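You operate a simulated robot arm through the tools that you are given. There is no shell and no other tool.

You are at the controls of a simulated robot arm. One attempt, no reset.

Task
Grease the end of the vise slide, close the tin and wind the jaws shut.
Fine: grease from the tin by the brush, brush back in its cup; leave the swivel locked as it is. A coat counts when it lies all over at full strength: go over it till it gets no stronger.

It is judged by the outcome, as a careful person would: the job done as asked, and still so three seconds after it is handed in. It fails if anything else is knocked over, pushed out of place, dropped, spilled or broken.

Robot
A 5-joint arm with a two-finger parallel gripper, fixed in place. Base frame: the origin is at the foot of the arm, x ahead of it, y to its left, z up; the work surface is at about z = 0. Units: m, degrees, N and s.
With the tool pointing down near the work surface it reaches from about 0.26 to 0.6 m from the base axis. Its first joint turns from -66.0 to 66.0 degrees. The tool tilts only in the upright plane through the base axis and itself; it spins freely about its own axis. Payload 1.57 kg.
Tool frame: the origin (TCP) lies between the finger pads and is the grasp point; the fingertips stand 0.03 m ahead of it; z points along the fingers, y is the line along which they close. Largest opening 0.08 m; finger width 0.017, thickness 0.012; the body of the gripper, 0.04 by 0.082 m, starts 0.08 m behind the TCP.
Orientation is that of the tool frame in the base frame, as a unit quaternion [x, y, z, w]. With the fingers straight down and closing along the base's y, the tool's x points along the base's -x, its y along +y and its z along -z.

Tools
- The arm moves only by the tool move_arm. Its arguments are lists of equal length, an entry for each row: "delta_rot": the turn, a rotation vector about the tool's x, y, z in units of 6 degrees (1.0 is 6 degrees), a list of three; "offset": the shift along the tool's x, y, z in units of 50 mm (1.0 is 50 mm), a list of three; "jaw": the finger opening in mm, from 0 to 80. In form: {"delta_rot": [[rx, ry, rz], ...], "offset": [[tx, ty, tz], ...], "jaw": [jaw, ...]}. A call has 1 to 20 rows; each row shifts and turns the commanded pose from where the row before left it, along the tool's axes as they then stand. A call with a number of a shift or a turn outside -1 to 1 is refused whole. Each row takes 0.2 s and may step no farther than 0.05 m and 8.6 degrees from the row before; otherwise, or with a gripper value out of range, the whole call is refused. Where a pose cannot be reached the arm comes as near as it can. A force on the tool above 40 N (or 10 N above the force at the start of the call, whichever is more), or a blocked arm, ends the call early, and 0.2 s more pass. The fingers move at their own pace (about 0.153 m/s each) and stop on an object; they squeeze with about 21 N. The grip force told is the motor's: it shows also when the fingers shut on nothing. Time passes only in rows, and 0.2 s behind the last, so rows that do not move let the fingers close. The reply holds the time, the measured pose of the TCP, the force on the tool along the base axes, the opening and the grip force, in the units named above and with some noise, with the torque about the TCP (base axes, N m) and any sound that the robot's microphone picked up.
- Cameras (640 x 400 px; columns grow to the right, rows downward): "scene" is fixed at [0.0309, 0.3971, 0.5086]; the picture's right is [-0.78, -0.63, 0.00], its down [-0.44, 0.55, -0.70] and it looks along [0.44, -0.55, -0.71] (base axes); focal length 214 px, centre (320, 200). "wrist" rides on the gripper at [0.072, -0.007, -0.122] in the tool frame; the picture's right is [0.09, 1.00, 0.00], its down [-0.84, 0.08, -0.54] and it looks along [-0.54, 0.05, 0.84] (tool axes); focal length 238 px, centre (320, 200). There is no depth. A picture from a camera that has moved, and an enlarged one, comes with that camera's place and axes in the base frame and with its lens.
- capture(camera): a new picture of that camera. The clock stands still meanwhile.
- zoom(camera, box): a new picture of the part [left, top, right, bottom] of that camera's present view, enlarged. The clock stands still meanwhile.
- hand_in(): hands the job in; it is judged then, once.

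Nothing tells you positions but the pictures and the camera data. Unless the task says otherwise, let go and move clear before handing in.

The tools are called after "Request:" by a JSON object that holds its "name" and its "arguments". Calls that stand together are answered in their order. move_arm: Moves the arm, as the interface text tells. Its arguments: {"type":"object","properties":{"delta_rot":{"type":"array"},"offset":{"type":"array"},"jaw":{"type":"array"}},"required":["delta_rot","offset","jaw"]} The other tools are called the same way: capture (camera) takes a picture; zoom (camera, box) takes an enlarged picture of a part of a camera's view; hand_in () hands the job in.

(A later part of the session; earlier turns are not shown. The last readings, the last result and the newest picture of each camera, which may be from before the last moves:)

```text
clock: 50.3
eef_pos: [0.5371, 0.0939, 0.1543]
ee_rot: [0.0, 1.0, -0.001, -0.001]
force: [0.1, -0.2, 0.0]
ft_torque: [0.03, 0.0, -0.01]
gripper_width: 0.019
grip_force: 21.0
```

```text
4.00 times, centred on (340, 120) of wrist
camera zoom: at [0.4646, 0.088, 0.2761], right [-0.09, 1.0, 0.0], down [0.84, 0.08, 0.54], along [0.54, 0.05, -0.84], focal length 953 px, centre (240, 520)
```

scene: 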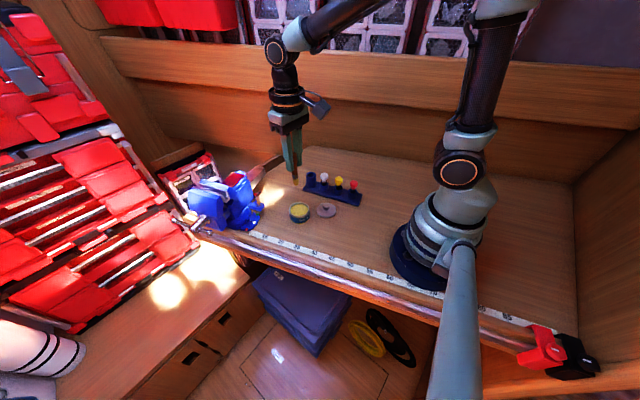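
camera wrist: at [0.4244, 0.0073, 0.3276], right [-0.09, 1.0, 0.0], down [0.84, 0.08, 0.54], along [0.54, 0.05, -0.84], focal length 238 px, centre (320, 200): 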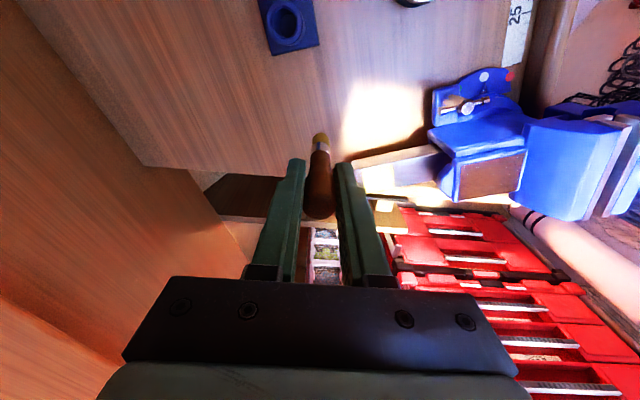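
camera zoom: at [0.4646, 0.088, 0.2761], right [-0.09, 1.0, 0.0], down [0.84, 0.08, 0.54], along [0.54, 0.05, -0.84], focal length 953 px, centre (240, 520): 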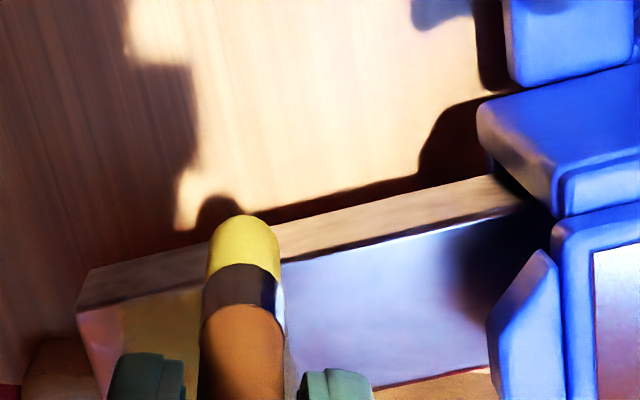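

Request:
{"name": "move_arm", "arguments": {"delta_rot": [[0, 0, 0], [0, 0, 0], [0, 0, 0], [0, 0, 0], [0, 0, 0], [0, 0, 0], [0, 0, 0], [0, 0, 0], [0, 0, 0], [0, 0, 0], [0, 0, 0], [0, 0, 0], [0, 0, 0], [0, 0, 0], [0, 0, 0], [0, 0, 0], [0, 0, 0], [0, 0, 0], [0, 0, 0]], "offset": [[0.03, 0.0954, 0.04], [-0.1336, 0.042, 0], [-0.1336, 0.042, 0], [-0.1336, 0.042, 0], [0.03, 0.0954, 0], [0.1336, -0.042, 0], [0.1336, -0.042, 0], [0.1336, -0.042, 0], [-0.072, -0.229, 0], [-0.072, -0.229, 0], [-0.072, -0.229, 0], [-0.153, 0.048, 0], [0.072, 0.229, 0], [0.072, 0.229, 0], [0.072, 0.229, 0], [-0.153, 0.048, 0], [-0.072, -0.229, 0], [-0.072, -0.229, 0], [-0.072, -0.229, 0]], "jaw": [5, 5, 5, 5, 5, 5, 5, 5, 5, 5, 5, 5, 5, 5, 5, 5, 5, 5, 5]}}

Request:
{"name": "zoom", "arguments": {"camera": "wrist", "box": [270, 70, 410, 170]}}

Request:
{"name": "zoom", "arguments": {"camera": "scene", "box": [235, 140, 295, 190]}}

```text
clock: 54.3
eef_pos: [0.5613, 0.0727, 0.1513]
ee_rot: [0.0, 1.0, 0.0, -0.001]
force: [-0.2, 0.5, 0.0]
ft_torque: [0.03, 0.0, 0.0]
gripper_width: 0.0189
grip_force: 20.8
```

```text
4.00 times, centred on (340, 120) of wrist
camera zoom: at [0.4887, 0.0662, 0.2738], right [-0.09, 1.0, 0.0], down [0.84, 0.08, 0.54], along [0.54, 0.05, -0.84], focal length 953 px, centre (240, 520)
```

zoom: 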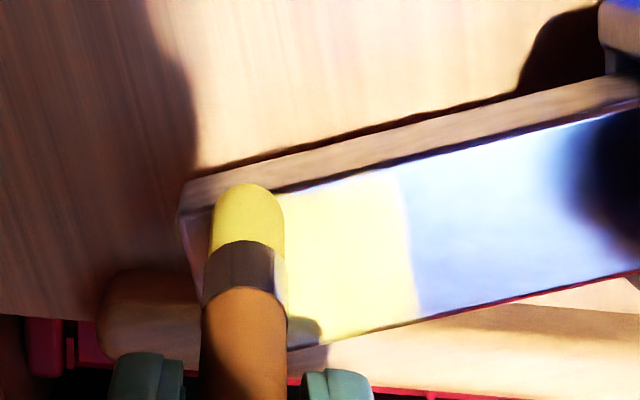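

```text
8.00 times, centred on (265, 165) of scene
camera zoom: at [0.0308, 0.3971, 0.5086], right [-0.78, -0.63, 0.0], down [-0.44, 0.55, -0.7], along [0.44, -0.55, -0.71], focal length 1716 px, centre (760, 480)
```

zoom: 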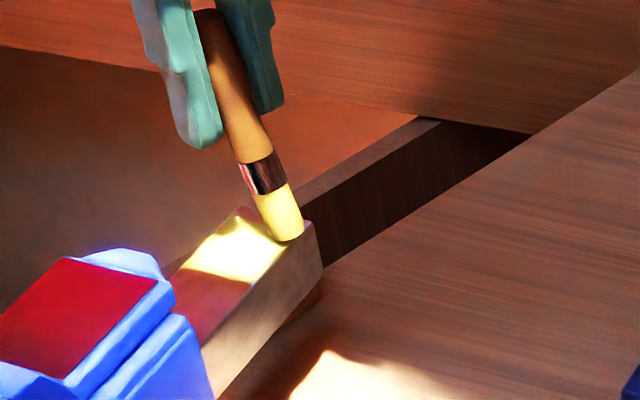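

The brush has pivoted about 14° in the grip from the crosswise strokes (tip lagging towards -x). I'll lift, shift, and drag it back the other way lightly to straighten it; later strokes will run mainly along y.

Request:
{"name": "move_arm", "arguments": {"delta_rot": [[0, 0, 0], [0, 0, 0], [0, 0, 0], [0, 0, 0]], "offset": [[0, 0, -0.24], [-0.24, 0.2, 0], [0, 0, 0.22], [0, 0, 0]], "jaw": [5, 5, 5, 5]}}

Request:
{"name": "zoom", "arguments": {"camera": "wrist", "box": [270, 70, 410, 170]}}

Request:
{"name": "zoom", "arguments": {"camera": "scene", "box": [235, 140, 295, 190]}}

```text
clock: 55.3
eef_pos: [0.5738, 0.083, 0.153]
ee_rot: [0.0, 1.0, 0.0, 0.0]
force: [0.4, -0.3, -0.4]
ft_torque: [-0.01, 0.01, 0.0]
gripper_width: 0.0192
grip_force: 20.7
```

```text
4.00 times, centred on (340, 120) of wrist
camera zoom: at [0.5007, 0.0772, 0.2749], right [-0.09, 1.0, 0.0], down [0.84, 0.08, 0.54], along [0.54, 0.05, -0.84], focal length 953 px, centre (240, 520)
```

zoom: 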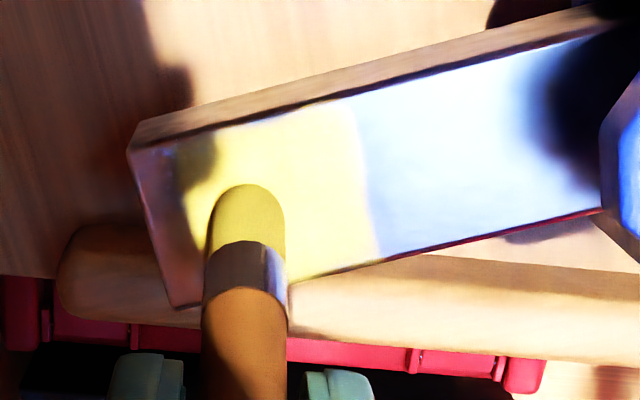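

```text
8.00 times, centred on (265, 165) of scene
camera zoom: at [0.0309, 0.3971, 0.5086], right [-0.78, -0.63, 0.0], down [-0.44, 0.55, -0.7], along [0.44, -0.55, -0.71], focal length 1716 px, centre (760, 480)
```

zoom: 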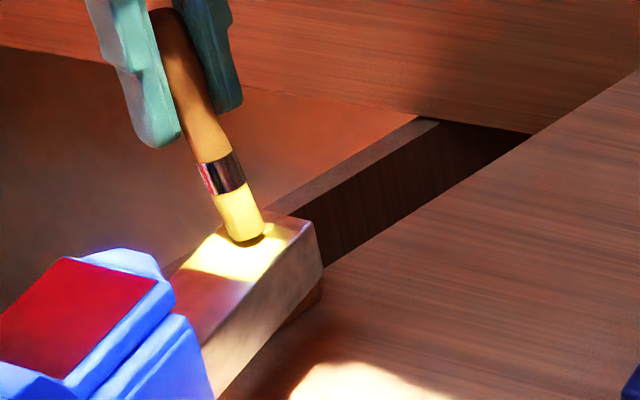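

Request:
{"name": "move_arm", "arguments": {"delta_rot": [[0, 0, 0], [0, 0, 0], [0, 0, 0], [0, 0, 0], [0, 0, 0]], "offset": [[0, 0, 0.05], [0.13, 0, 0], [0.13, 0, -0.01], [0.13, 0, -0.015], [0.0, 0, 0]], "jaw": [5, 5, 5, 5, 5]}}

Request:
{"name": "zoom", "arguments": {"camera": "wrist", "box": [270, 70, 410, 170]}}

Request:
{"name": "zoom", "arguments": {"camera": "scene", "box": [235, 140, 295, 190]}}

```text
clock: 56.5
eef_pos: [0.5528, 0.0841, 0.1502]
ee_rot: [0.001, 1.0, -0.001, -0.001]
force: [0.6, -0.4, 1.8]
ft_torque: [-0.01, -0.07, 0.0]
gripper_width: 0.0188
grip_force: 21.1
```

```text
4.00 times, centred on (340, 120) of wrist
camera zoom: at [0.4816, 0.0774, 0.2727], right [-0.09, 1.0, 0.0], down [0.84, 0.08, 0.54], along [0.54, 0.05, -0.84], focal length 953 px, centre (240, 520)
```

zoom: 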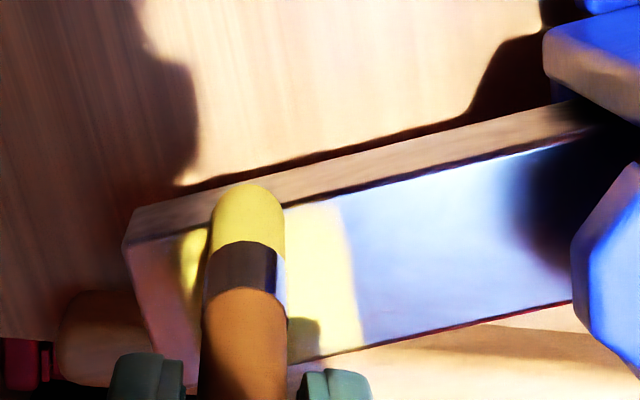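

```text
8.00 times, centred on (265, 165) of scene
camera zoom: at [0.0308, 0.3971, 0.5086], right [-0.78, -0.63, 0.0], down [-0.44, 0.55, -0.7], along [0.44, -0.55, -0.71], focal length 1716 px, centre (760, 480)
```

zoom: 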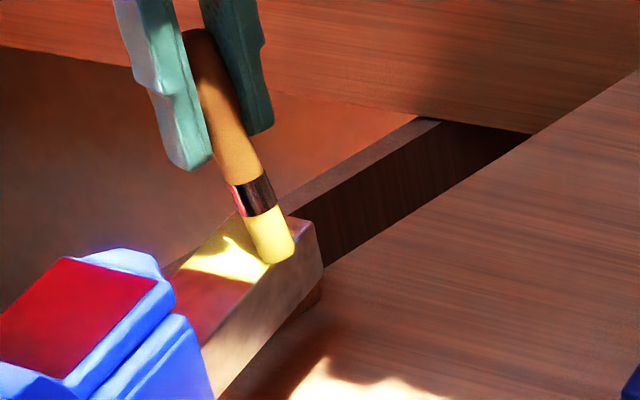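

The tip just slid with too little pressure. I'll repeat from the far side with more pressure so it pivots upright.

Request:
{"name": "move_arm", "arguments": {"delta_rot": [[0, 0, 0], [0, 0, 0], [0, 0, 0], [0, 0, 0], [0, 0, 0]], "offset": [[0, 0, -0.24], [-0.42, 0.1, 0], [0, 0, 0.24], [0, 0, 0.05], [0, 0, 0]], "jaw": [5, 5, 5, 5, 5]}}

Request:
{"name": "zoom", "arguments": {"camera": "wrist", "box": [270, 70, 410, 170]}}

```text
clock: 57.7
eef_pos: [0.5761, 0.0885, 0.1496]
ee_rot: [0.0, 1.0, 0.0, 0.0]
force: [-0.9, 0.0, 11.4]
ft_torque: [0.02, 0.21, 0.01]
gripper_width: 0.0187
grip_force: 21.3
```

```text
4.00 times, centred on (340, 120) of wrist
camera zoom: at [0.5033, 0.0826, 0.2723], right [-0.09, 1.0, 0.0], down [0.84, 0.08, 0.54], along [0.54, 0.05, -0.84], focal length 953 px, centre (240, 520)
```

zoom: 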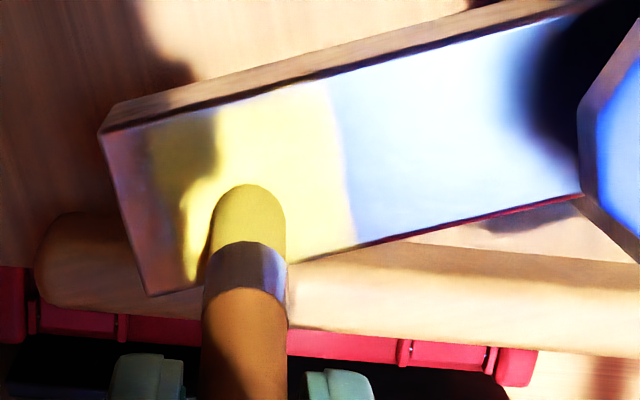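

Request:
{"name": "move_arm", "arguments": {"delta_rot": [[0, 0, 0], [0, 0, 0], [0, 0, 0]], "offset": [[0.15, 0, 0.0], [0.15, 0, 0], [0, 0, 0]], "jaw": [5, 5, 5]}}

Request:
{"name": "zoom", "arguments": {"camera": "wrist", "box": [270, 70, 410, 170]}}

Request:
{"name": "zoom", "arguments": {"camera": "scene", "box": [235, 140, 295, 190]}}

```text
clock: 58.5
eef_pos: [0.5595, 0.0879, 0.1507]
ee_rot: [0.0, 1.0, 0.0, 0.001]
force: [7.8, -1.0, 16.4]
ft_torque: [-0.04, -0.41, 0.0]
gripper_width: 0.0185
grip_force: 20.8
```

```text
4.00 times, centred on (340, 120) of wrist
camera zoom: at [0.4877, 0.0814, 0.2721], right [-0.09, 1.0, 0.0], down [0.83, 0.08, 0.55], along [0.54, 0.05, -0.84], focal length 953 px, centre (240, 520)
```

zoom: 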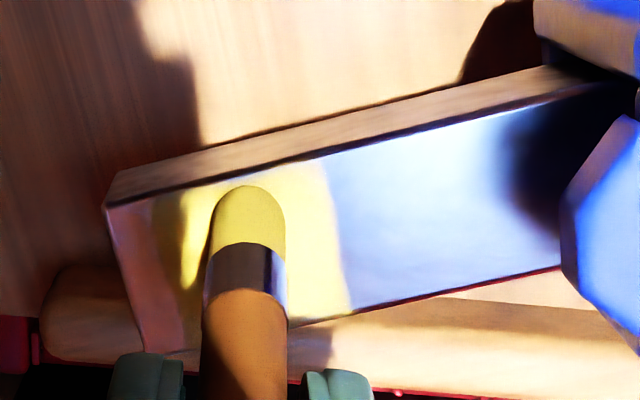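

```text
8.00 times, centred on (265, 165) of scene
camera zoom: at [0.0308, 0.3971, 0.5087], right [-0.78, -0.63, 0.0], down [-0.44, 0.55, -0.7], along [0.44, -0.55, -0.71], focal length 1716 px, centre (760, 480)
```

zoom: 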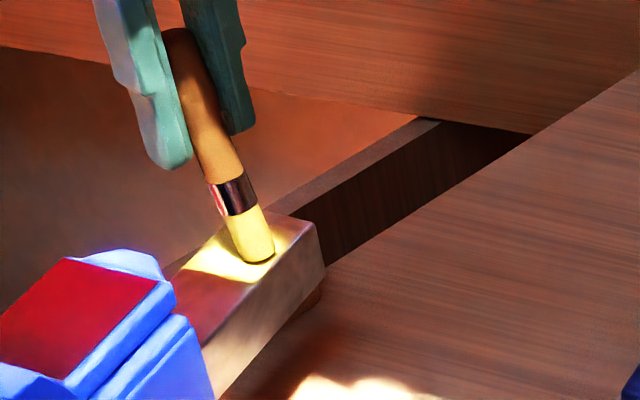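

The brush stays tilted, but it's held firmly; I can compensate by tilting the tool. Let me lift off and check how the coat looks from the reference viewpoint.

Request:
{"name": "move_arm", "arguments": {"delta_rot": [[0, 0, 0], [0, 0, 0], [0, 0, 0], [0, 0, 0], [0, 0, 0]], "offset": [[0, 0, -0.98], [0.42, -0.5, -0.04], [0.42, -0.5, 0], [0.42, -0.5, 0], [0, 0, 0]], "jaw": [5, 5, 5, 5, 5]}}

Request:
{"name": "zoom", "arguments": {"camera": "wrist", "box": [340, 120, 460, 220]}}

Request:
{"name": "zoom", "arguments": {"camera": "scene", "box": [250, 160, 274, 178]}}

Request:
{"name": "capture", "arguments": {"camera": "wrist"}}

```text
clock: 59.7
eef_pos: [0.4948, 0.0133, 0.1988]
ee_rot: [0.0, 1.0, 0.0, -0.001]
force: [0.3, 1.1, -0.2]
ft_torque: [0.03, -0.02, 0.03]
gripper_width: 0.019
grip_force: 21.0
```

```text
4.00 times, centred on (400, 170) of wrist
camera zoom: at [0.4229, 0.0072, 0.3212], right [-0.09, 1.0, 0.0], down [0.84, 0.08, 0.54], along [0.54, 0.05, -0.84], focal length 953 px, centre (0, 320)
```

zoom: 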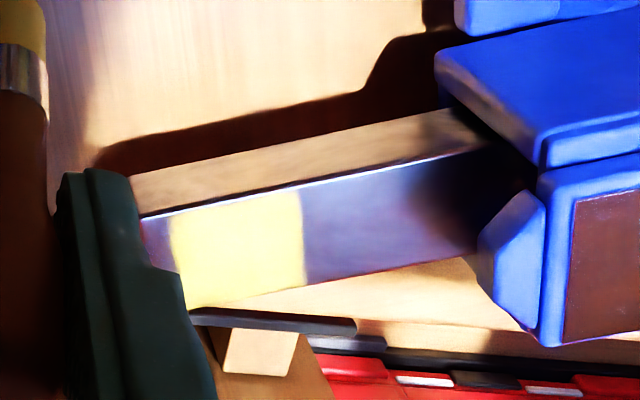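

```text
16.00 times, centred on (262, 169) of scene
camera zoom: at [0.0309, 0.3971, 0.5086], right [-0.78, -0.63, 0.0], down [-0.44, 0.55, -0.7], along [0.44, -0.55, -0.71], focal length 3432 px, centre (1248, 696)
```

zoom: 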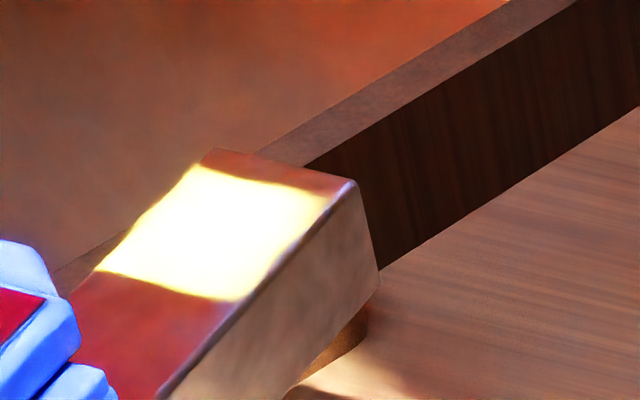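

```text
taken
camera wrist: at [0.4229, 0.0072, 0.3212], right [-0.09, 1.0, 0.0], down [0.84, 0.08, 0.54], along [0.54, 0.05, -0.84], focal length 238 px, centre (320, 200)
```

wrist: 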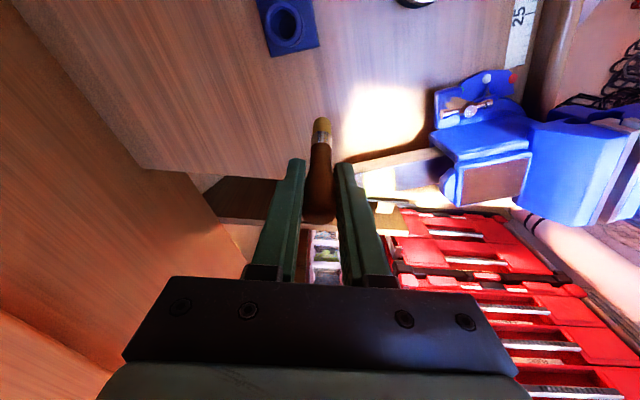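

Request:
{"name": "zoom", "arguments": {"camera": "wrist", "box": [370, 155, 426, 199]}}

```text
9.09 times, centred on (398, 177) of wrist
camera zoom: at [0.4229, 0.0072, 0.3212], right [-0.09, 1.0, 0.0], down [0.84, 0.08, 0.54], along [0.54, 0.05, -0.84], focal length 2167 px, centre (-389, 409)
```

zoom: 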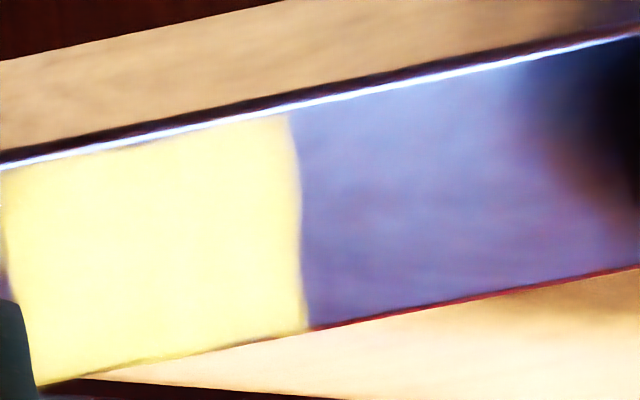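

The coat looks a bit deeper than last time, so it can still get stronger. I'll tilt the tool about 14° so the brush hangs upright again, then reload and go over once more.

Request:
{"name": "move_arm", "arguments": {"delta_rot": [[0, -0.78, 0], [0, -0.78, 0], [0, -0.78, 0], [0, 0, 0]], "offset": [[0, 0, 0], [0, 0, 0], [0, 0, 0], [0, 0, 0]], "jaw": [5, 5, 5, 5]}}

Request:
{"name": "capture", "arguments": {"camera": "wrist"}}

Request:
{"name": "zoom", "arguments": {"camera": "scene", "box": [240, 80, 360, 180]}}

```text
clock: 60.7
eef_pos: [0.4956, 0.0127, 0.1993]
ee_rot: [-0.001, 0.993, 0.004, 0.122]
force: [-0.1, 0.5, -0.7]
ft_torque: [-0.04, -0.01, 0.02]
gripper_width: 0.019
grip_force: 20.7
```

```text
taken
camera wrist: at [0.3961, 0.0065, 0.3005], right [-0.09, 1.0, -0.02], down [0.68, 0.07, 0.73], along [0.73, 0.06, -0.68], focal length 238 px, centre (320, 200)
```

wrist: 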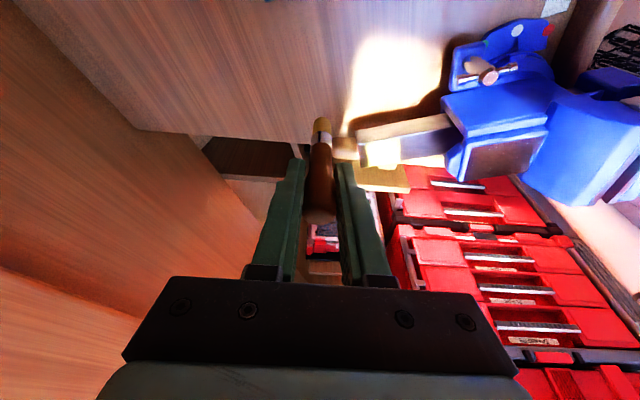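

```text
4.00 times, centred on (300, 130) of scene
camera zoom: at [0.0309, 0.3971, 0.5086], right [-0.78, -0.63, 0.0], down [-0.44, 0.55, -0.7], along [0.44, -0.55, -0.71], focal length 858 px, centre (400, 480)
```

zoom: 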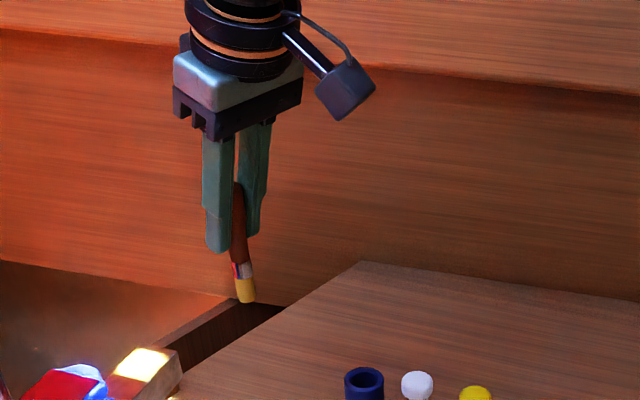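

Request:
{"name": "zoom", "arguments": {"camera": "scene", "box": [280, 110, 320, 160]}}

Request:
{"name": "zoom", "arguments": {"camera": "wrist", "box": [280, 100, 370, 230]}}

```text
8.00 times, centred on (300, 135) of scene
camera zoom: at [0.0309, 0.3971, 0.5086], right [-0.78, -0.63, 0.0], down [-0.44, 0.55, -0.7], along [0.44, -0.55, -0.71], focal length 1716 px, centre (480, 720)
```

zoom: 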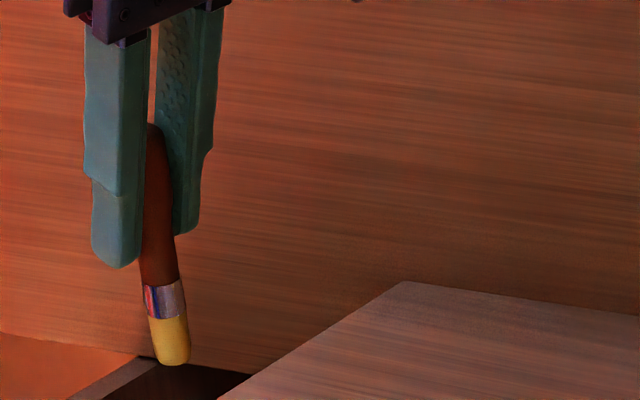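

```text
3.08 times, centred on (325, 165) of wrist
camera zoom: at [0.3961, 0.0065, 0.3005], right [-0.09, 1.0, -0.02], down [0.68, 0.07, 0.73], along [0.73, 0.06, -0.68], focal length 733 px, centre (305, 308)
```

zoom: 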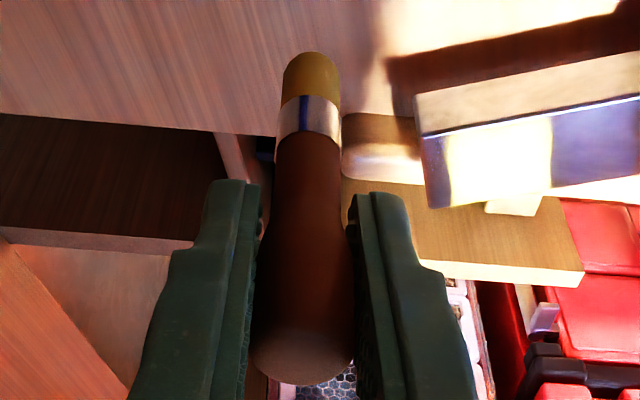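

The brush hangs nearly vertical now with its tip right under the TCP. I'll yaw to the tin's azimuth, travel over the tin, and lower part way.

Request:
{"name": "move_arm", "arguments": {"delta_rot": [[-0.191, 0, -0.765], [-0.191, 0, -0.765], [-0.191, 0, -0.765], [0, 0, 0], [0, 0, 0], [0, 0, 0], [0, 0, 0], [0, 0, 0], [0, 0, 0], [0, 0, 0]], "offset": [[0, 0, 0], [0, 0, 0], [0, 0, 0], [0.582, 0.589, -0.146], [0.582, 0.589, -0.146], [0.582, 0.589, -0.146], [0.582, 0.589, -0.146], [0.179, 0, 0.718], [0.155, 0, 0.62], [0, 0, 0]], "jaw": [5, 5, 5, 5, 5, 5, 5, 5, 5, 5]}}

Request:
{"name": "zoom", "arguments": {"camera": "scene", "box": [260, 160, 340, 230]}}

Request:
{"name": "capture", "arguments": {"camera": "wrist"}}

```text
clock: 62.9
eef_pos: [0.3514, 0.0992, 0.1252]
ee_rot: [-0.123, 0.986, 0.016, 0.114]
force: [-0.4, -0.1, -0.2]
ft_torque: [0.02, 0.0, -0.01]
gripper_width: 0.0189
grip_force: 20.8
out of reach, approached as far as the arm can: row 3, 7
```

```text
5.71 times, centred on (300, 195) of scene
camera zoom: at [0.0309, 0.3971, 0.5086], right [-0.78, -0.63, 0.0], down [-0.44, 0.55, -0.7], along [0.44, -0.55, -0.71], focal length 1226 px, centre (434, 229)
```

zoom: 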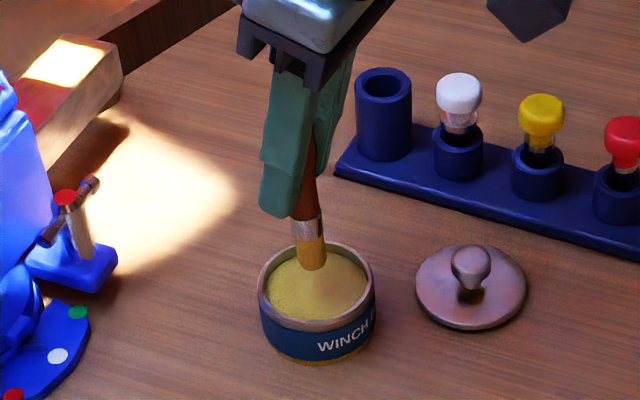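

```text
taken
camera wrist: at [0.2579, 0.0679, 0.2287], right [-0.33, 0.94, -0.02], down [0.65, 0.24, 0.72], along [0.68, 0.23, -0.69], focal length 238 px, centre (320, 200)
```

wrist: 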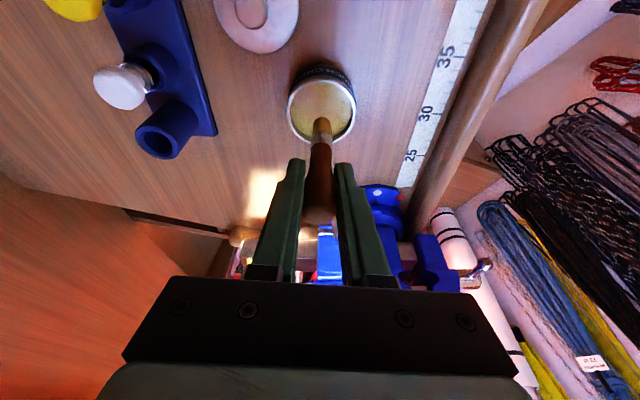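

Request:
{"name": "move_arm", "arguments": {"delta_rot": [[0, 0, 0], [0, 0, 0], [0, 0, 0], [0, 0, 0]], "offset": [[0.058, 0, 0.233], [0.019, 0, 0.078], [0.0145, 0, 0.058], [0, 0, 0]], "jaw": [5, 5, 5, 5]}}

Request:
{"name": "zoom", "arguments": {"camera": "scene", "box": [270, 180, 330, 230]}}

```text
clock: 63.9
eef_pos: [0.3503, 0.0985, 0.106]
ee_rot: [-0.123, 0.986, 0.017, 0.114]
force: [0.6, 0.3, -0.5]
ft_torque: [-0.01, -0.02, -0.03]
gripper_width: 0.0189
grip_force: 21.1
```

```text
8.00 times, centred on (300, 205) of scene
camera zoom: at [0.0309, 0.3971, 0.5086], right [-0.78, -0.63, 0.0], down [-0.44, 0.55, -0.7], along [0.44, -0.55, -0.71], focal length 1716 px, centre (480, 160)
```

zoom: 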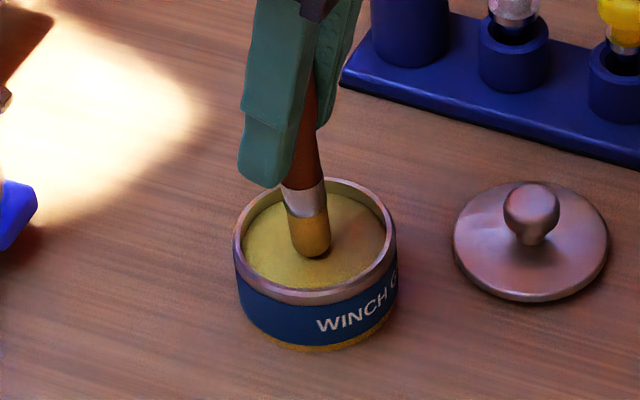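

Request:
{"name": "move_arm", "arguments": {"delta_rot": [[0, 0, 0], [0, 0, 0], [0, 0, 0]], "offset": [[0.0097, 0, 0.039], [0.0073, 0, 0.029], [0, 0, 0]], "jaw": [5, 5, 5]}}

Request:
{"name": "zoom", "arguments": {"camera": "scene", "box": [270, 180, 330, 230]}}

```text
clock: 64.7
eef_pos: [0.3509, 0.0991, 0.1034]
ee_rot: [-0.124, 0.985, 0.018, 0.115]
force: [-1.3, -1.8, 6.7]
ft_torque: [-0.04, 0.08, 0.0]
gripper_width: 0.0185
grip_force: 20.8
```

```text
8.00 times, centred on (300, 205) of scene
camera zoom: at [0.0308, 0.3971, 0.5087], right [-0.78, -0.63, 0.0], down [-0.44, 0.55, -0.7], along [0.44, -0.55, -0.71], focal length 1716 px, centre (480, 160)
```

zoom: 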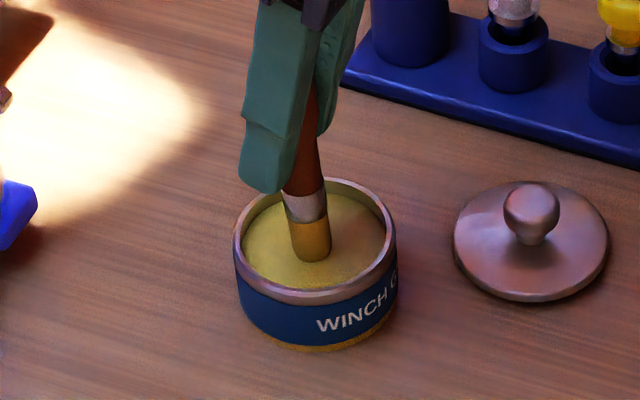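

Reloaded (7 N contact). Back up and over to the tail, stopping about 1 cm above it.

Request:
{"name": "move_arm", "arguments": {"delta_rot": [[0, 0, 0], [0, 0, 0], [0, 0, 0], [0, 0, 0], [0, 0, 0], [0, 0, 0], [0, 0, 0], [0, 0, 0], [0, 0, 0], [0, 0, 0]], "offset": [[-0.145, 0, -0.582], [-0.218, 0, -0.873], [-0.102, 0, -0.407], [-0.746, -0.226, 0.186], [-0.746, -0.226, 0.186], [-0.746, -0.226, 0.186], [-0.746, -0.226, 0.186], [-0.746, -0.226, 0.186], [0.194, 0, 0.776], [0, 0, 0]], "jaw": [5, 5, 5, 5, 5, 5, 5, 5, 5, 5]}}

Request:
{"name": "zoom", "arguments": {"camera": "scene", "box": [235, 140, 295, 190]}}

Request:
{"name": "zoom", "arguments": {"camera": "wrist", "box": [270, 70, 410, 170]}}

```text
clock: 66.9
eef_pos: [0.5554, 0.0913, 0.1537]
ee_rot: [-0.122, 0.986, 0.005, 0.115]
force: [-0.1, 0.2, -0.4]
ft_torque: [-0.01, 0.01, -0.04]
gripper_width: 0.0187
grip_force: 21.0
```

```text
8.00 times, centred on (265, 165) of scene
camera zoom: at [0.0309, 0.3971, 0.5086], right [-0.78, -0.63, 0.0], down [-0.44, 0.55, -0.7], along [0.44, -0.55, -0.71], focal length 1716 px, centre (760, 480)
```

zoom: 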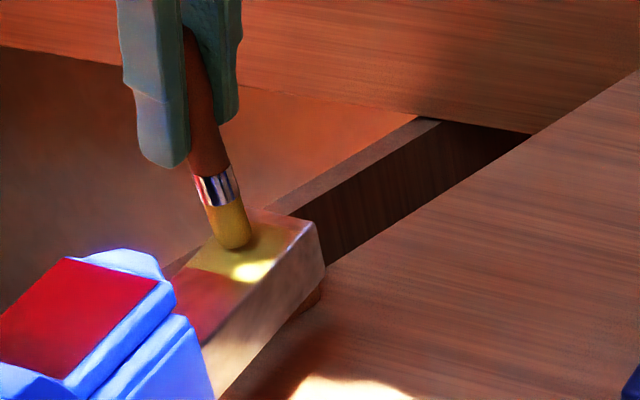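

```text
4.00 times, centred on (340, 120) of wrist
camera zoom: at [0.4615, 0.063, 0.2574], right [-0.33, 0.94, -0.04], down [0.65, 0.26, 0.72], along [0.69, 0.21, -0.7], focal length 953 px, centre (240, 520)
```

zoom: 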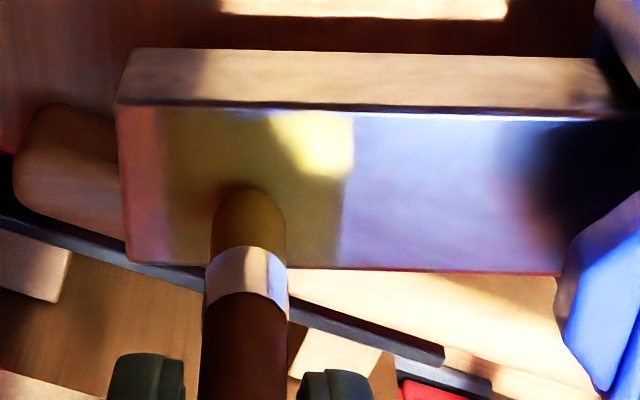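

The view is now aligned with the tail; the brush is just over the coat. I'll lower slightly and stroke lengthwise, which the grip supports firmly.

Request:
{"name": "move_arm", "arguments": {"delta_rot": [[0, 0, 0], [0, 0, 0], [0, 0, 0], [0, 0, 0], [0, 0, 0], [0, 0, 0], [0, 0, 0], [0, 0, 0], [0, 0, 0], [0, 0, 0]], "offset": [[0.0207, 0.1997, 0.0363], [0.011, 0.1997, -0.0027], [-0.011, -0.1997, 0.0027], [-0.011, -0.1997, 0.0027], [-0.011, -0.1997, 0.0027], [-0.011, -0.1997, 0.0027], [0.011, 0.1997, -0.0027], [0.011, 0.1997, -0.0027], [0.011, 0.1997, -0.0027], [0.011, 0.1997, -0.0027]], "jaw": [5, 5, 5, 5, 5, 5, 5, 5, 5, 5]}}

Request:
{"name": "zoom", "arguments": {"camera": "wrist", "box": [270, 70, 410, 170]}}

Request:
{"name": "zoom", "arguments": {"camera": "scene", "box": [235, 140, 295, 190]}}

```text
clock: 69.1
eef_pos: [0.5456, 0.1136, 0.1546]
ee_rot: [-0.122, 0.986, 0.009, 0.115]
force: [-0.1, 0.1, -0.3]
ft_torque: [0.01, 0.01, 0.0]
gripper_width: 0.0189
grip_force: 20.9
```

```text
4.00 times, centred on (340, 120) of wrist
camera zoom: at [0.4518, 0.0846, 0.2571], right [-0.33, 0.94, -0.03], down [0.65, 0.25, 0.72], along [0.69, 0.22, -0.7], focal length 953 px, centre (240, 520)
```

zoom: 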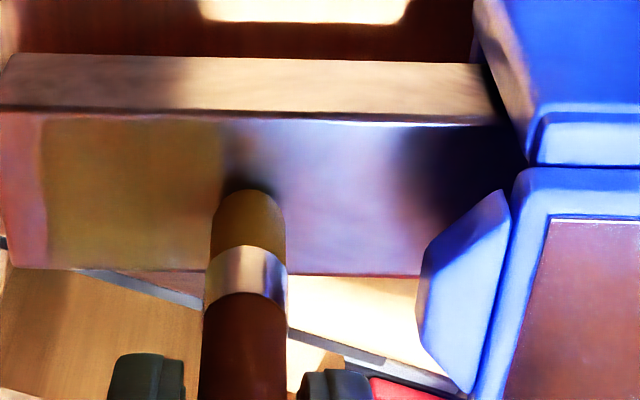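

```text
8.00 times, centred on (265, 165) of scene
camera zoom: at [0.0309, 0.3971, 0.5086], right [-0.78, -0.63, 0.0], down [-0.44, 0.55, -0.7], along [0.44, -0.55, -0.71], focal length 1716 px, centre (760, 480)
```

zoom: 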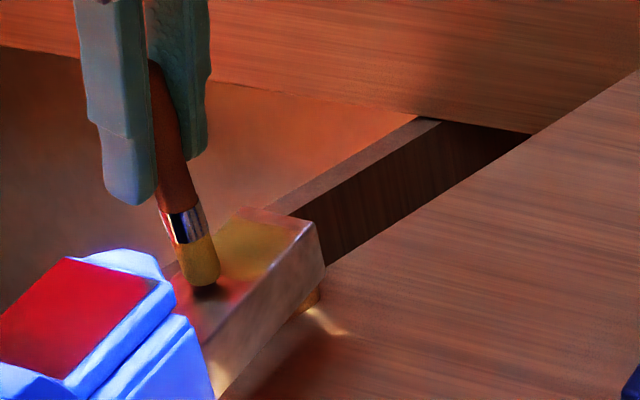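

The patch is in shade and still looks translucent olive. The brush wasn't touching, so I'll lower until there's contact.

Request:
{"name": "move_arm", "arguments": {"delta_rot": [[0, 0, 0], [0, 0, 0], [0, 0, 0]], "offset": [[0.0025, -0.0998, 0.05], [0.0097, 0, 0.039], [0, 0, 0]], "jaw": [5, 5, 5]}}

Request:
{"name": "zoom", "arguments": {"camera": "wrist", "box": [270, 70, 410, 170]}}

```text
clock: 69.9
eef_pos: [0.5481, 0.1076, 0.1515]
ee_rot: [-0.122, 0.986, 0.008, 0.115]
force: [-1.5, 0.4, 4.1]
ft_torque: [0.1, 0.06, 0.03]
gripper_width: 0.0189
grip_force: 20.5
```

```text
4.00 times, centred on (340, 120) of wrist
camera zoom: at [0.454, 0.0792, 0.2535], right [-0.33, 0.94, -0.03], down [0.65, 0.25, 0.72], along [0.69, 0.21, -0.69], focal length 953 px, centre (240, 520)
```

zoom: 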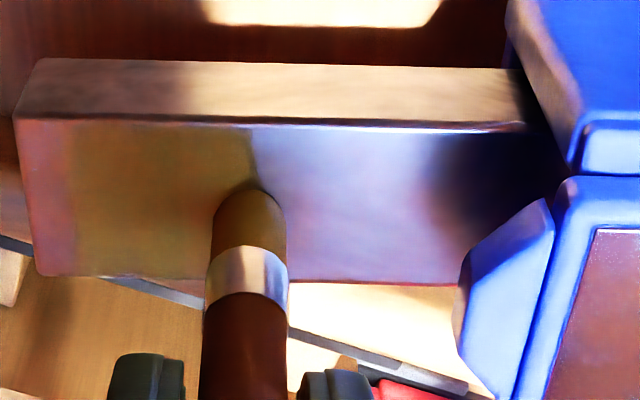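

Request:
{"name": "move_arm", "arguments": {"delta_rot": [[0, 0, 0], [0, 0, 0], [0, 0, 0], [0, 0, 0], [0, 0, 0], [0, 0, 0], [0, 0, 0], [0, 0, 0]], "offset": [[-0.011, -0.1997, 0.0067], [-0.011, -0.1997, 0.0027], [-0.011, -0.1997, 0.0027], [-0.011, -0.1997, 0.0027], [0.011, 0.1997, -0.0027], [0.011, 0.1997, -0.0027], [0.011, 0.1997, -0.0027], [0.011, 0.1997, -0.0027]], "jaw": [5, 5, 5, 5, 5, 5, 5, 5]}}

Request:
{"name": "zoom", "arguments": {"camera": "wrist", "box": [270, 70, 410, 170]}}

```text
clock: 71.7
eef_pos: [0.5467, 0.1067, 0.1508]
ee_rot: [-0.123, 0.986, 0.008, 0.114]
force: [0.2, 0.4, -0.4]
ft_torque: [0.0, 0.0, 0.04]
gripper_width: 0.0186
grip_force: 21.0
```

```text
4.00 times, centred on (340, 120) of wrist
camera zoom: at [0.4529, 0.0781, 0.2538], right [-0.33, 0.94, -0.03], down [0.65, 0.25, 0.72], along [0.68, 0.21, -0.7], focal length 953 px, centre (240, 520)
```

zoom: 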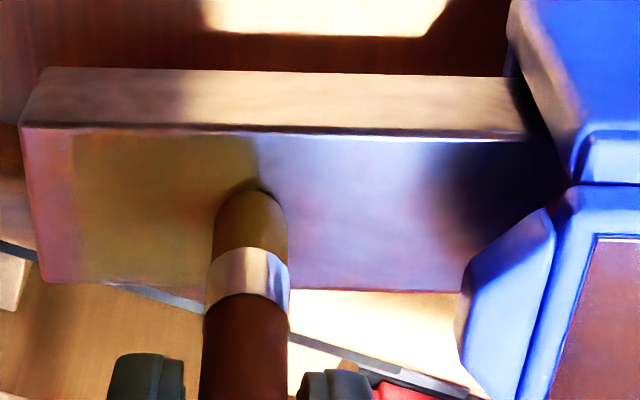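

Request:
{"name": "move_arm", "arguments": {"delta_rot": [[0, 0, 0], [0, 0, 0], [0, 0, 0], [0, 0, 0], [0, 0, 0], [0, 0, 0], [0, 0, 0], [0, 0, 0], [0, 0, 0], [0, 0, 0], [0, 0, 0], [0, 0, 0], [0, 0, 0], [0, 0, 0], [0, 0, 0], [0, 0, 0], [0, 0, 0], [0, 0, 0], [0, 0, 0]], "offset": [[0.0085, 0, 0.035], [-0.011, -0.1997, 0.0027], [-0.011, -0.1997, 0.0027], [-0.011, -0.1997, 0.0027], [-0.011, -0.1997, 0.0027], [-0.1162, 0.0068, 0.029], [0.011, 0.1997, -0.0027], [0.011, 0.1997, -0.0027], [0.011, 0.1997, -0.0027], [0.011, 0.1997, -0.0027], [-0.097, 0.0057, 0.024], [-0.011, -0.1997, 0.0027], [-0.011, -0.1997, 0.0027], [-0.011, -0.1997, 0.0027], [-0.011, -0.1997, 0.0027], [0.011, 0.1997, -0.0027], [0.011, 0.1997, -0.0027], [0.011, 0.1997, -0.0027], [0.011, 0.1997, -0.0027]], "jaw": [5, 5, 5, 5, 5, 5, 5, 5, 5, 5, 5, 5, 5, 5, 5, 5, 5, 5, 5]}}

Request:
{"name": "zoom", "arguments": {"camera": "wrist", "box": [270, 70, 410, 170]}}

Request:
{"name": "zoom", "arguments": {"camera": "scene", "box": [235, 140, 295, 190]}}

```text
clock: 75.7
eef_pos: [0.5565, 0.11, 0.1498]
ee_rot: [-0.122, 0.986, 0.008, 0.113]
force: [-0.1, -0.3, -0.1]
ft_torque: [0.01, 0.01, 0.02]
gripper_width: 0.0187
grip_force: 21.1
```

```text
4.00 times, centred on (340, 120) of wrist
camera zoom: at [0.4633, 0.0819, 0.2518], right [-0.33, 0.94, -0.03], down [0.65, 0.25, 0.72], along [0.68, 0.21, -0.7], focal length 953 px, centre (240, 520)
```

zoom: 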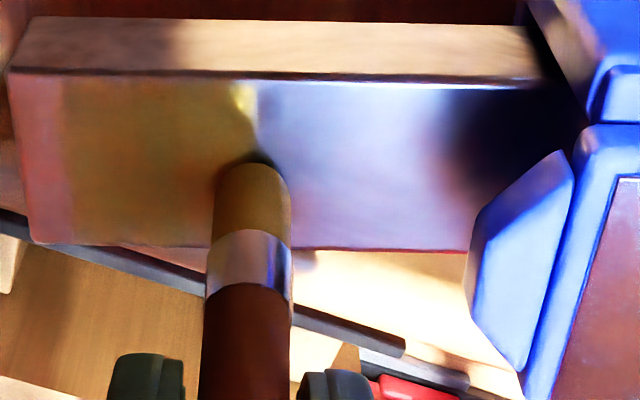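

```text
8.00 times, centred on (265, 165) of scene
camera zoom: at [0.0309, 0.3971, 0.5086], right [-0.78, -0.63, 0.0], down [-0.44, 0.55, -0.7], along [0.44, -0.55, -0.71], focal length 1716 px, centre (760, 480)
```

zoom: 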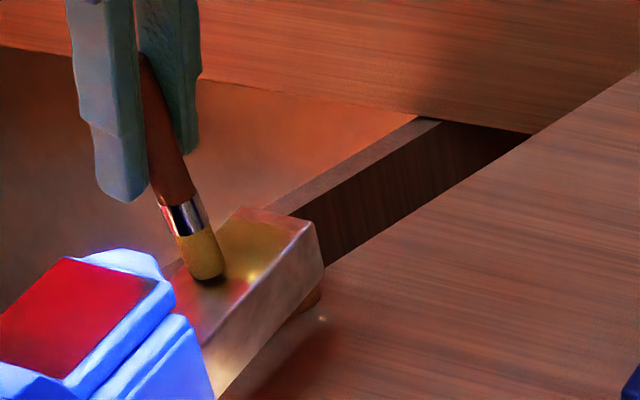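

Request:
{"name": "zoom", "arguments": {"camera": "wrist", "box": [270, 85, 340, 135]}}

Request:
{"name": "zoom", "arguments": {"camera": "scene", "box": [254, 160, 282, 182]}}

```text
8.00 times, centred on (305, 110) of wrist
camera zoom: at [0.4633, 0.0819, 0.2518], right [-0.33, 0.94, -0.03], down [0.65, 0.25, 0.72], along [0.68, 0.21, -0.7], focal length 1907 px, centre (440, 920)
```

zoom: 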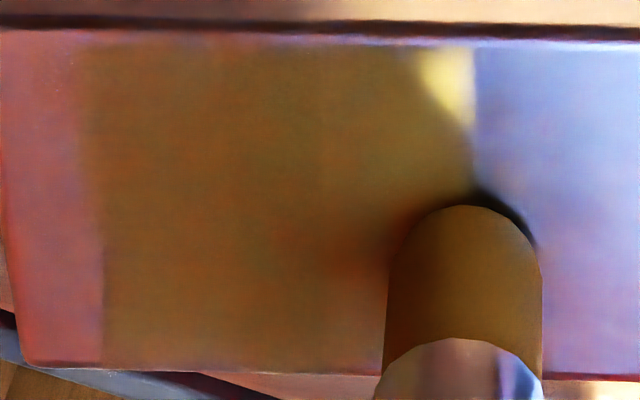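

```text
16.00 times, centred on (268, 171) of scene
camera zoom: at [0.0309, 0.3971, 0.5086], right [-0.78, -0.63, 0.0], down [-0.44, 0.55, -0.7], along [0.44, -0.55, -0.71], focal length 3432 px, centre (1152, 664)
```

zoom: 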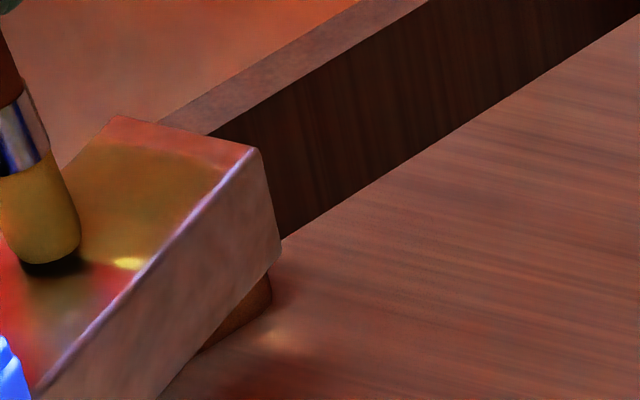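

The brush has leaned further under pressure. I'll lift and tilt the tool another 8° so the brush stands truly vertical, which keeps pressing stable.

Request:
{"name": "move_arm", "arguments": {"delta_rot": [[0, 0, 0], [0, -0.667, 0], [0, -0.667, 0], [0, 0, 0], [0, 0, 0]], "offset": [[-0.0484, 0, -0.194], [0, 0, 0], [0, 0, 0], [0.316, -0.018, -0.128], [0, 0, 0]], "jaw": [5, 5, 5, 5, 5]}}

Request:
{"name": "zoom", "arguments": {"camera": "wrist", "box": [270, 60, 410, 200]}}

Request:
{"name": "zoom", "arguments": {"camera": "scene", "box": [225, 130, 295, 190]}}

```text
clock: 76.9
eef_pos: [0.5408, 0.1067, 0.1587]
ee_rot: [-0.119, 0.976, 0.013, 0.184]
force: [0.6, 0.3, -0.1]
ft_torque: [0.0, 0.0, 0.0]
gripper_width: 0.019
grip_force: 21.3
```

```text
2.86 times, centred on (340, 130) of wrist
camera zoom: at [0.4339, 0.0759, 0.2472], right [-0.32, 0.95, -0.05], down [0.55, 0.23, 0.81], along [0.77, 0.23, -0.59], focal length 681 px, centre (263, 400)
```

zoom: 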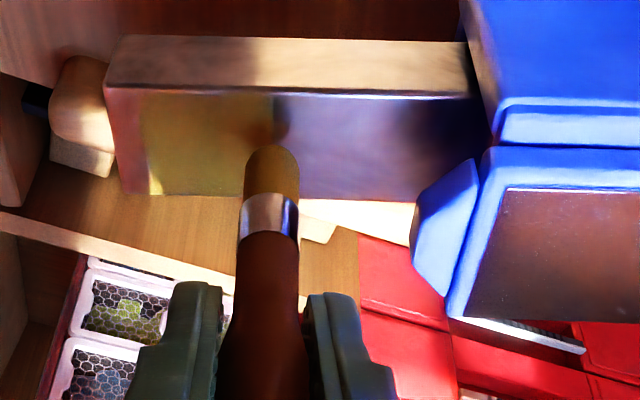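

```text
6.67 times, centred on (260, 160) of scene
camera zoom: at [0.0309, 0.3971, 0.5086], right [-0.78, -0.63, 0.0], down [-0.44, 0.55, -0.7], along [0.44, -0.55, -0.71], focal length 1430 px, centre (720, 467)
```

zoom: 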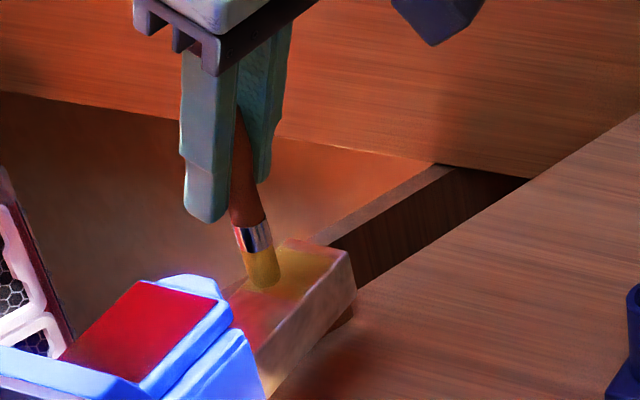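

Request:
{"name": "move_arm", "arguments": {"delta_rot": [[0, 0, 0], [0, 0, 0], [0, 0, 0]], "offset": [[0.03, 0, 0.074], [0.015, 0, 0.037], [0, 0, 0]], "jaw": [5, 5, 5]}}

Request:
{"name": "zoom", "arguments": {"camera": "wrist", "box": [270, 60, 410, 200]}}

```text
clock: 77.7
eef_pos: [0.5413, 0.1061, 0.1538]
ee_rot: [-0.12, 0.976, 0.014, 0.183]
force: [0.3, -0.9, -0.9]
ft_torque: [0.02, -0.01, 0.0]
gripper_width: 0.0188
grip_force: 21.3
```

```text
2.86 times, centred on (340, 130) of wrist
camera zoom: at [0.434, 0.0748, 0.2415], right [-0.32, 0.95, -0.05], down [0.55, 0.23, 0.81], along [0.77, 0.23, -0.59], focal length 681 px, centre (263, 400)
```

zoom: 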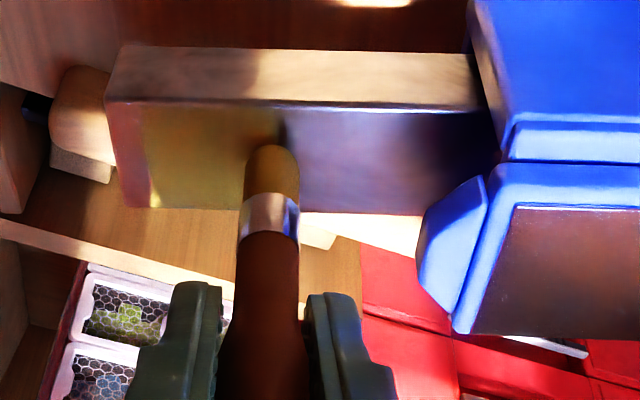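

Nearly touching. Lowering another couple of millimetres.

Request:
{"name": "move_arm", "arguments": {"delta_rot": [[0, 0, 0], [0, 0, 0], [0, 0, 0]], "offset": [[0.015, 0, 0.037], [0.0075, 0, 0.0185], [0, 0, 0]], "jaw": [5, 5, 5]}}

```text
clock: 78.5
eef_pos: [0.5419, 0.1051, 0.1508]
ee_rot: [-0.119, 0.976, 0.014, 0.182]
force: [0.7, 0.1, -0.3]
ft_torque: [-0.05, -0.04, 0.03]
gripper_width: 0.0187
grip_force: 20.9
```

Request:
{"name": "move_arm", "arguments": {"delta_rot": [[0, 0, 0], [0, 0, 0], [0, 0, 0]], "offset": [[0.011, 0, 0.028], [0.0075, 0, 0.0185], [0, 0, 0]], "jaw": [5, 5, 5]}}

Request:
{"name": "zoom", "arguments": {"camera": "scene", "box": [225, 130, 295, 190]}}

```text
clock: 79.3
eef_pos: [0.5419, 0.1044, 0.1488]
ee_rot: [-0.118, 0.975, 0.012, 0.185]
force: [-0.2, -1.2, 4.8]
ft_torque: [-0.02, 0.05, 0.0]
gripper_width: 0.0186
grip_force: 20.8
```

```text
6.67 times, centred on (260, 160) of scene
camera zoom: at [0.0308, 0.3971, 0.5086], right [-0.78, -0.63, 0.0], down [-0.44, 0.55, -0.7], along [0.44, -0.55, -0.71], focal length 1430 px, centre (720, 467)
```

zoom: 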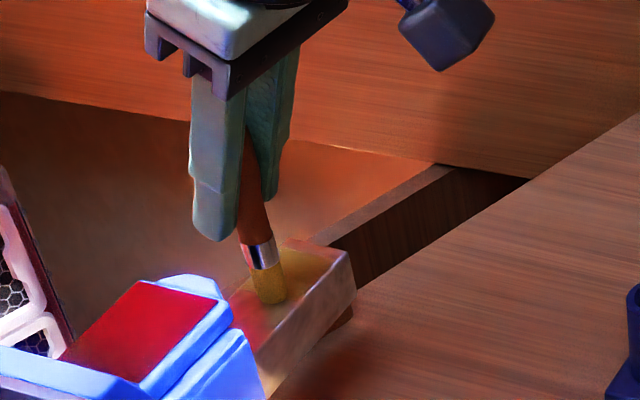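

Contact at about 5 N with the brush upright. Now lengthwise passes.

Request:
{"name": "move_arm", "arguments": {"delta_rot": [[0, 0, 0], [0, 0, 0], [0, 0, 0], [0, 0, 0], [0, 0, 0], [0, 0, 0], [0, 0, 0], [0, 0, 0]], "offset": [[-0.0105, -0.1997, 0.0042], [-0.0105, -0.1997, 0.0042], [-0.0105, -0.1997, 0.0042], [-0.0105, -0.1997, 0.0042], [0.0105, 0.1997, -0.0042], [0.0105, 0.1997, -0.0042], [0.0105, 0.1997, -0.0042], [0.0105, 0.1997, -0.0042]], "jaw": [5, 5, 5, 5, 5, 5, 5, 5]}}

Request:
{"name": "zoom", "arguments": {"camera": "wrist", "box": [270, 60, 410, 200]}}

```text
clock: 81.1
eef_pos: [0.5423, 0.1057, 0.1472]
ee_rot: [-0.119, 0.976, 0.013, 0.184]
force: [4.4, -10.1, 19.2]
ft_torque: [-0.76, -0.23, 0.0]
gripper_width: 0.0201
grip_force: 20.8
out of reach, approached as far as the arm can: row 4
```

```text
2.86 times, centred on (340, 130) of wrist
camera zoom: at [0.4362, 0.075, 0.2345], right [-0.32, 0.95, -0.05], down [0.55, 0.23, 0.81], along [0.78, 0.23, -0.59], focal length 681 px, centre (263, 400)
```

zoom: 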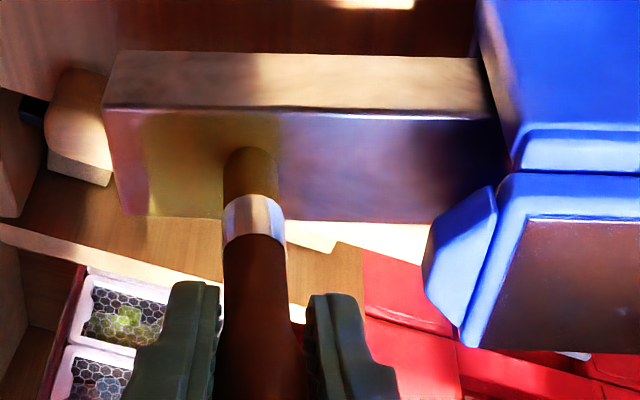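

Pressure rose too high and the brush is bending sideways. I'll ease up.

Request:
{"name": "move_arm", "arguments": {"delta_rot": [[0, 0, 0], [0, 0, 0], [0, 0, 0]], "offset": [[-0.015, 0, -0.037], [-0.0375, 0, -0.0927], [0, 0, 0]], "jaw": [5, 5, 5]}}

Request:
{"name": "zoom", "arguments": {"camera": "wrist", "box": [270, 60, 410, 200]}}

Request:
{"name": "zoom", "arguments": {"camera": "scene", "box": [225, 130, 295, 190]}}

```text
clock: 81.9
eef_pos: [0.5408, 0.1061, 0.1512]
ee_rot: [-0.12, 0.976, 0.013, 0.179]
force: [0.1, 0.1, -1.6]
ft_torque: [-0.02, -0.01, 0.01]
gripper_width: 0.0189
grip_force: 20.5
```

```text
2.86 times, centred on (340, 130) of wrist
camera zoom: at [0.4342, 0.0751, 0.2396], right [-0.32, 0.95, -0.05], down [0.55, 0.23, 0.8], along [0.77, 0.23, -0.6], focal length 681 px, centre (263, 400)
```

zoom: 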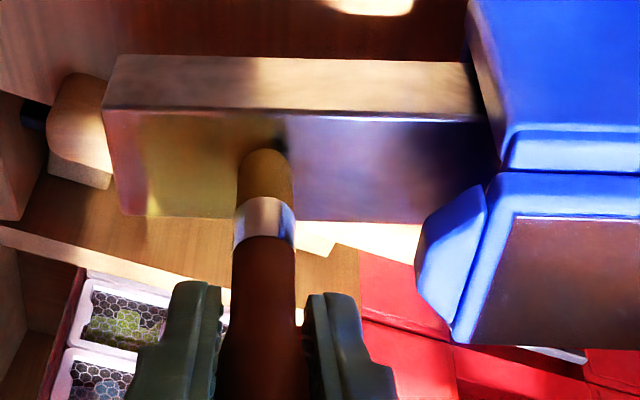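

```text
6.67 times, centred on (260, 160) of scene
camera zoom: at [0.0309, 0.3971, 0.5086], right [-0.78, -0.63, 0.0], down [-0.44, 0.55, -0.7], along [0.44, -0.55, -0.71], focal length 1430 px, centre (720, 467)
```

zoom: 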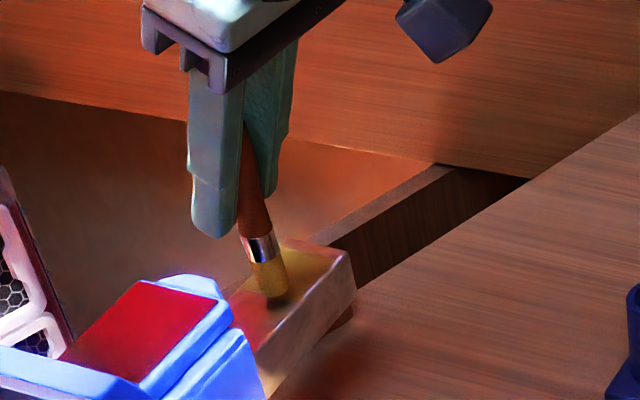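

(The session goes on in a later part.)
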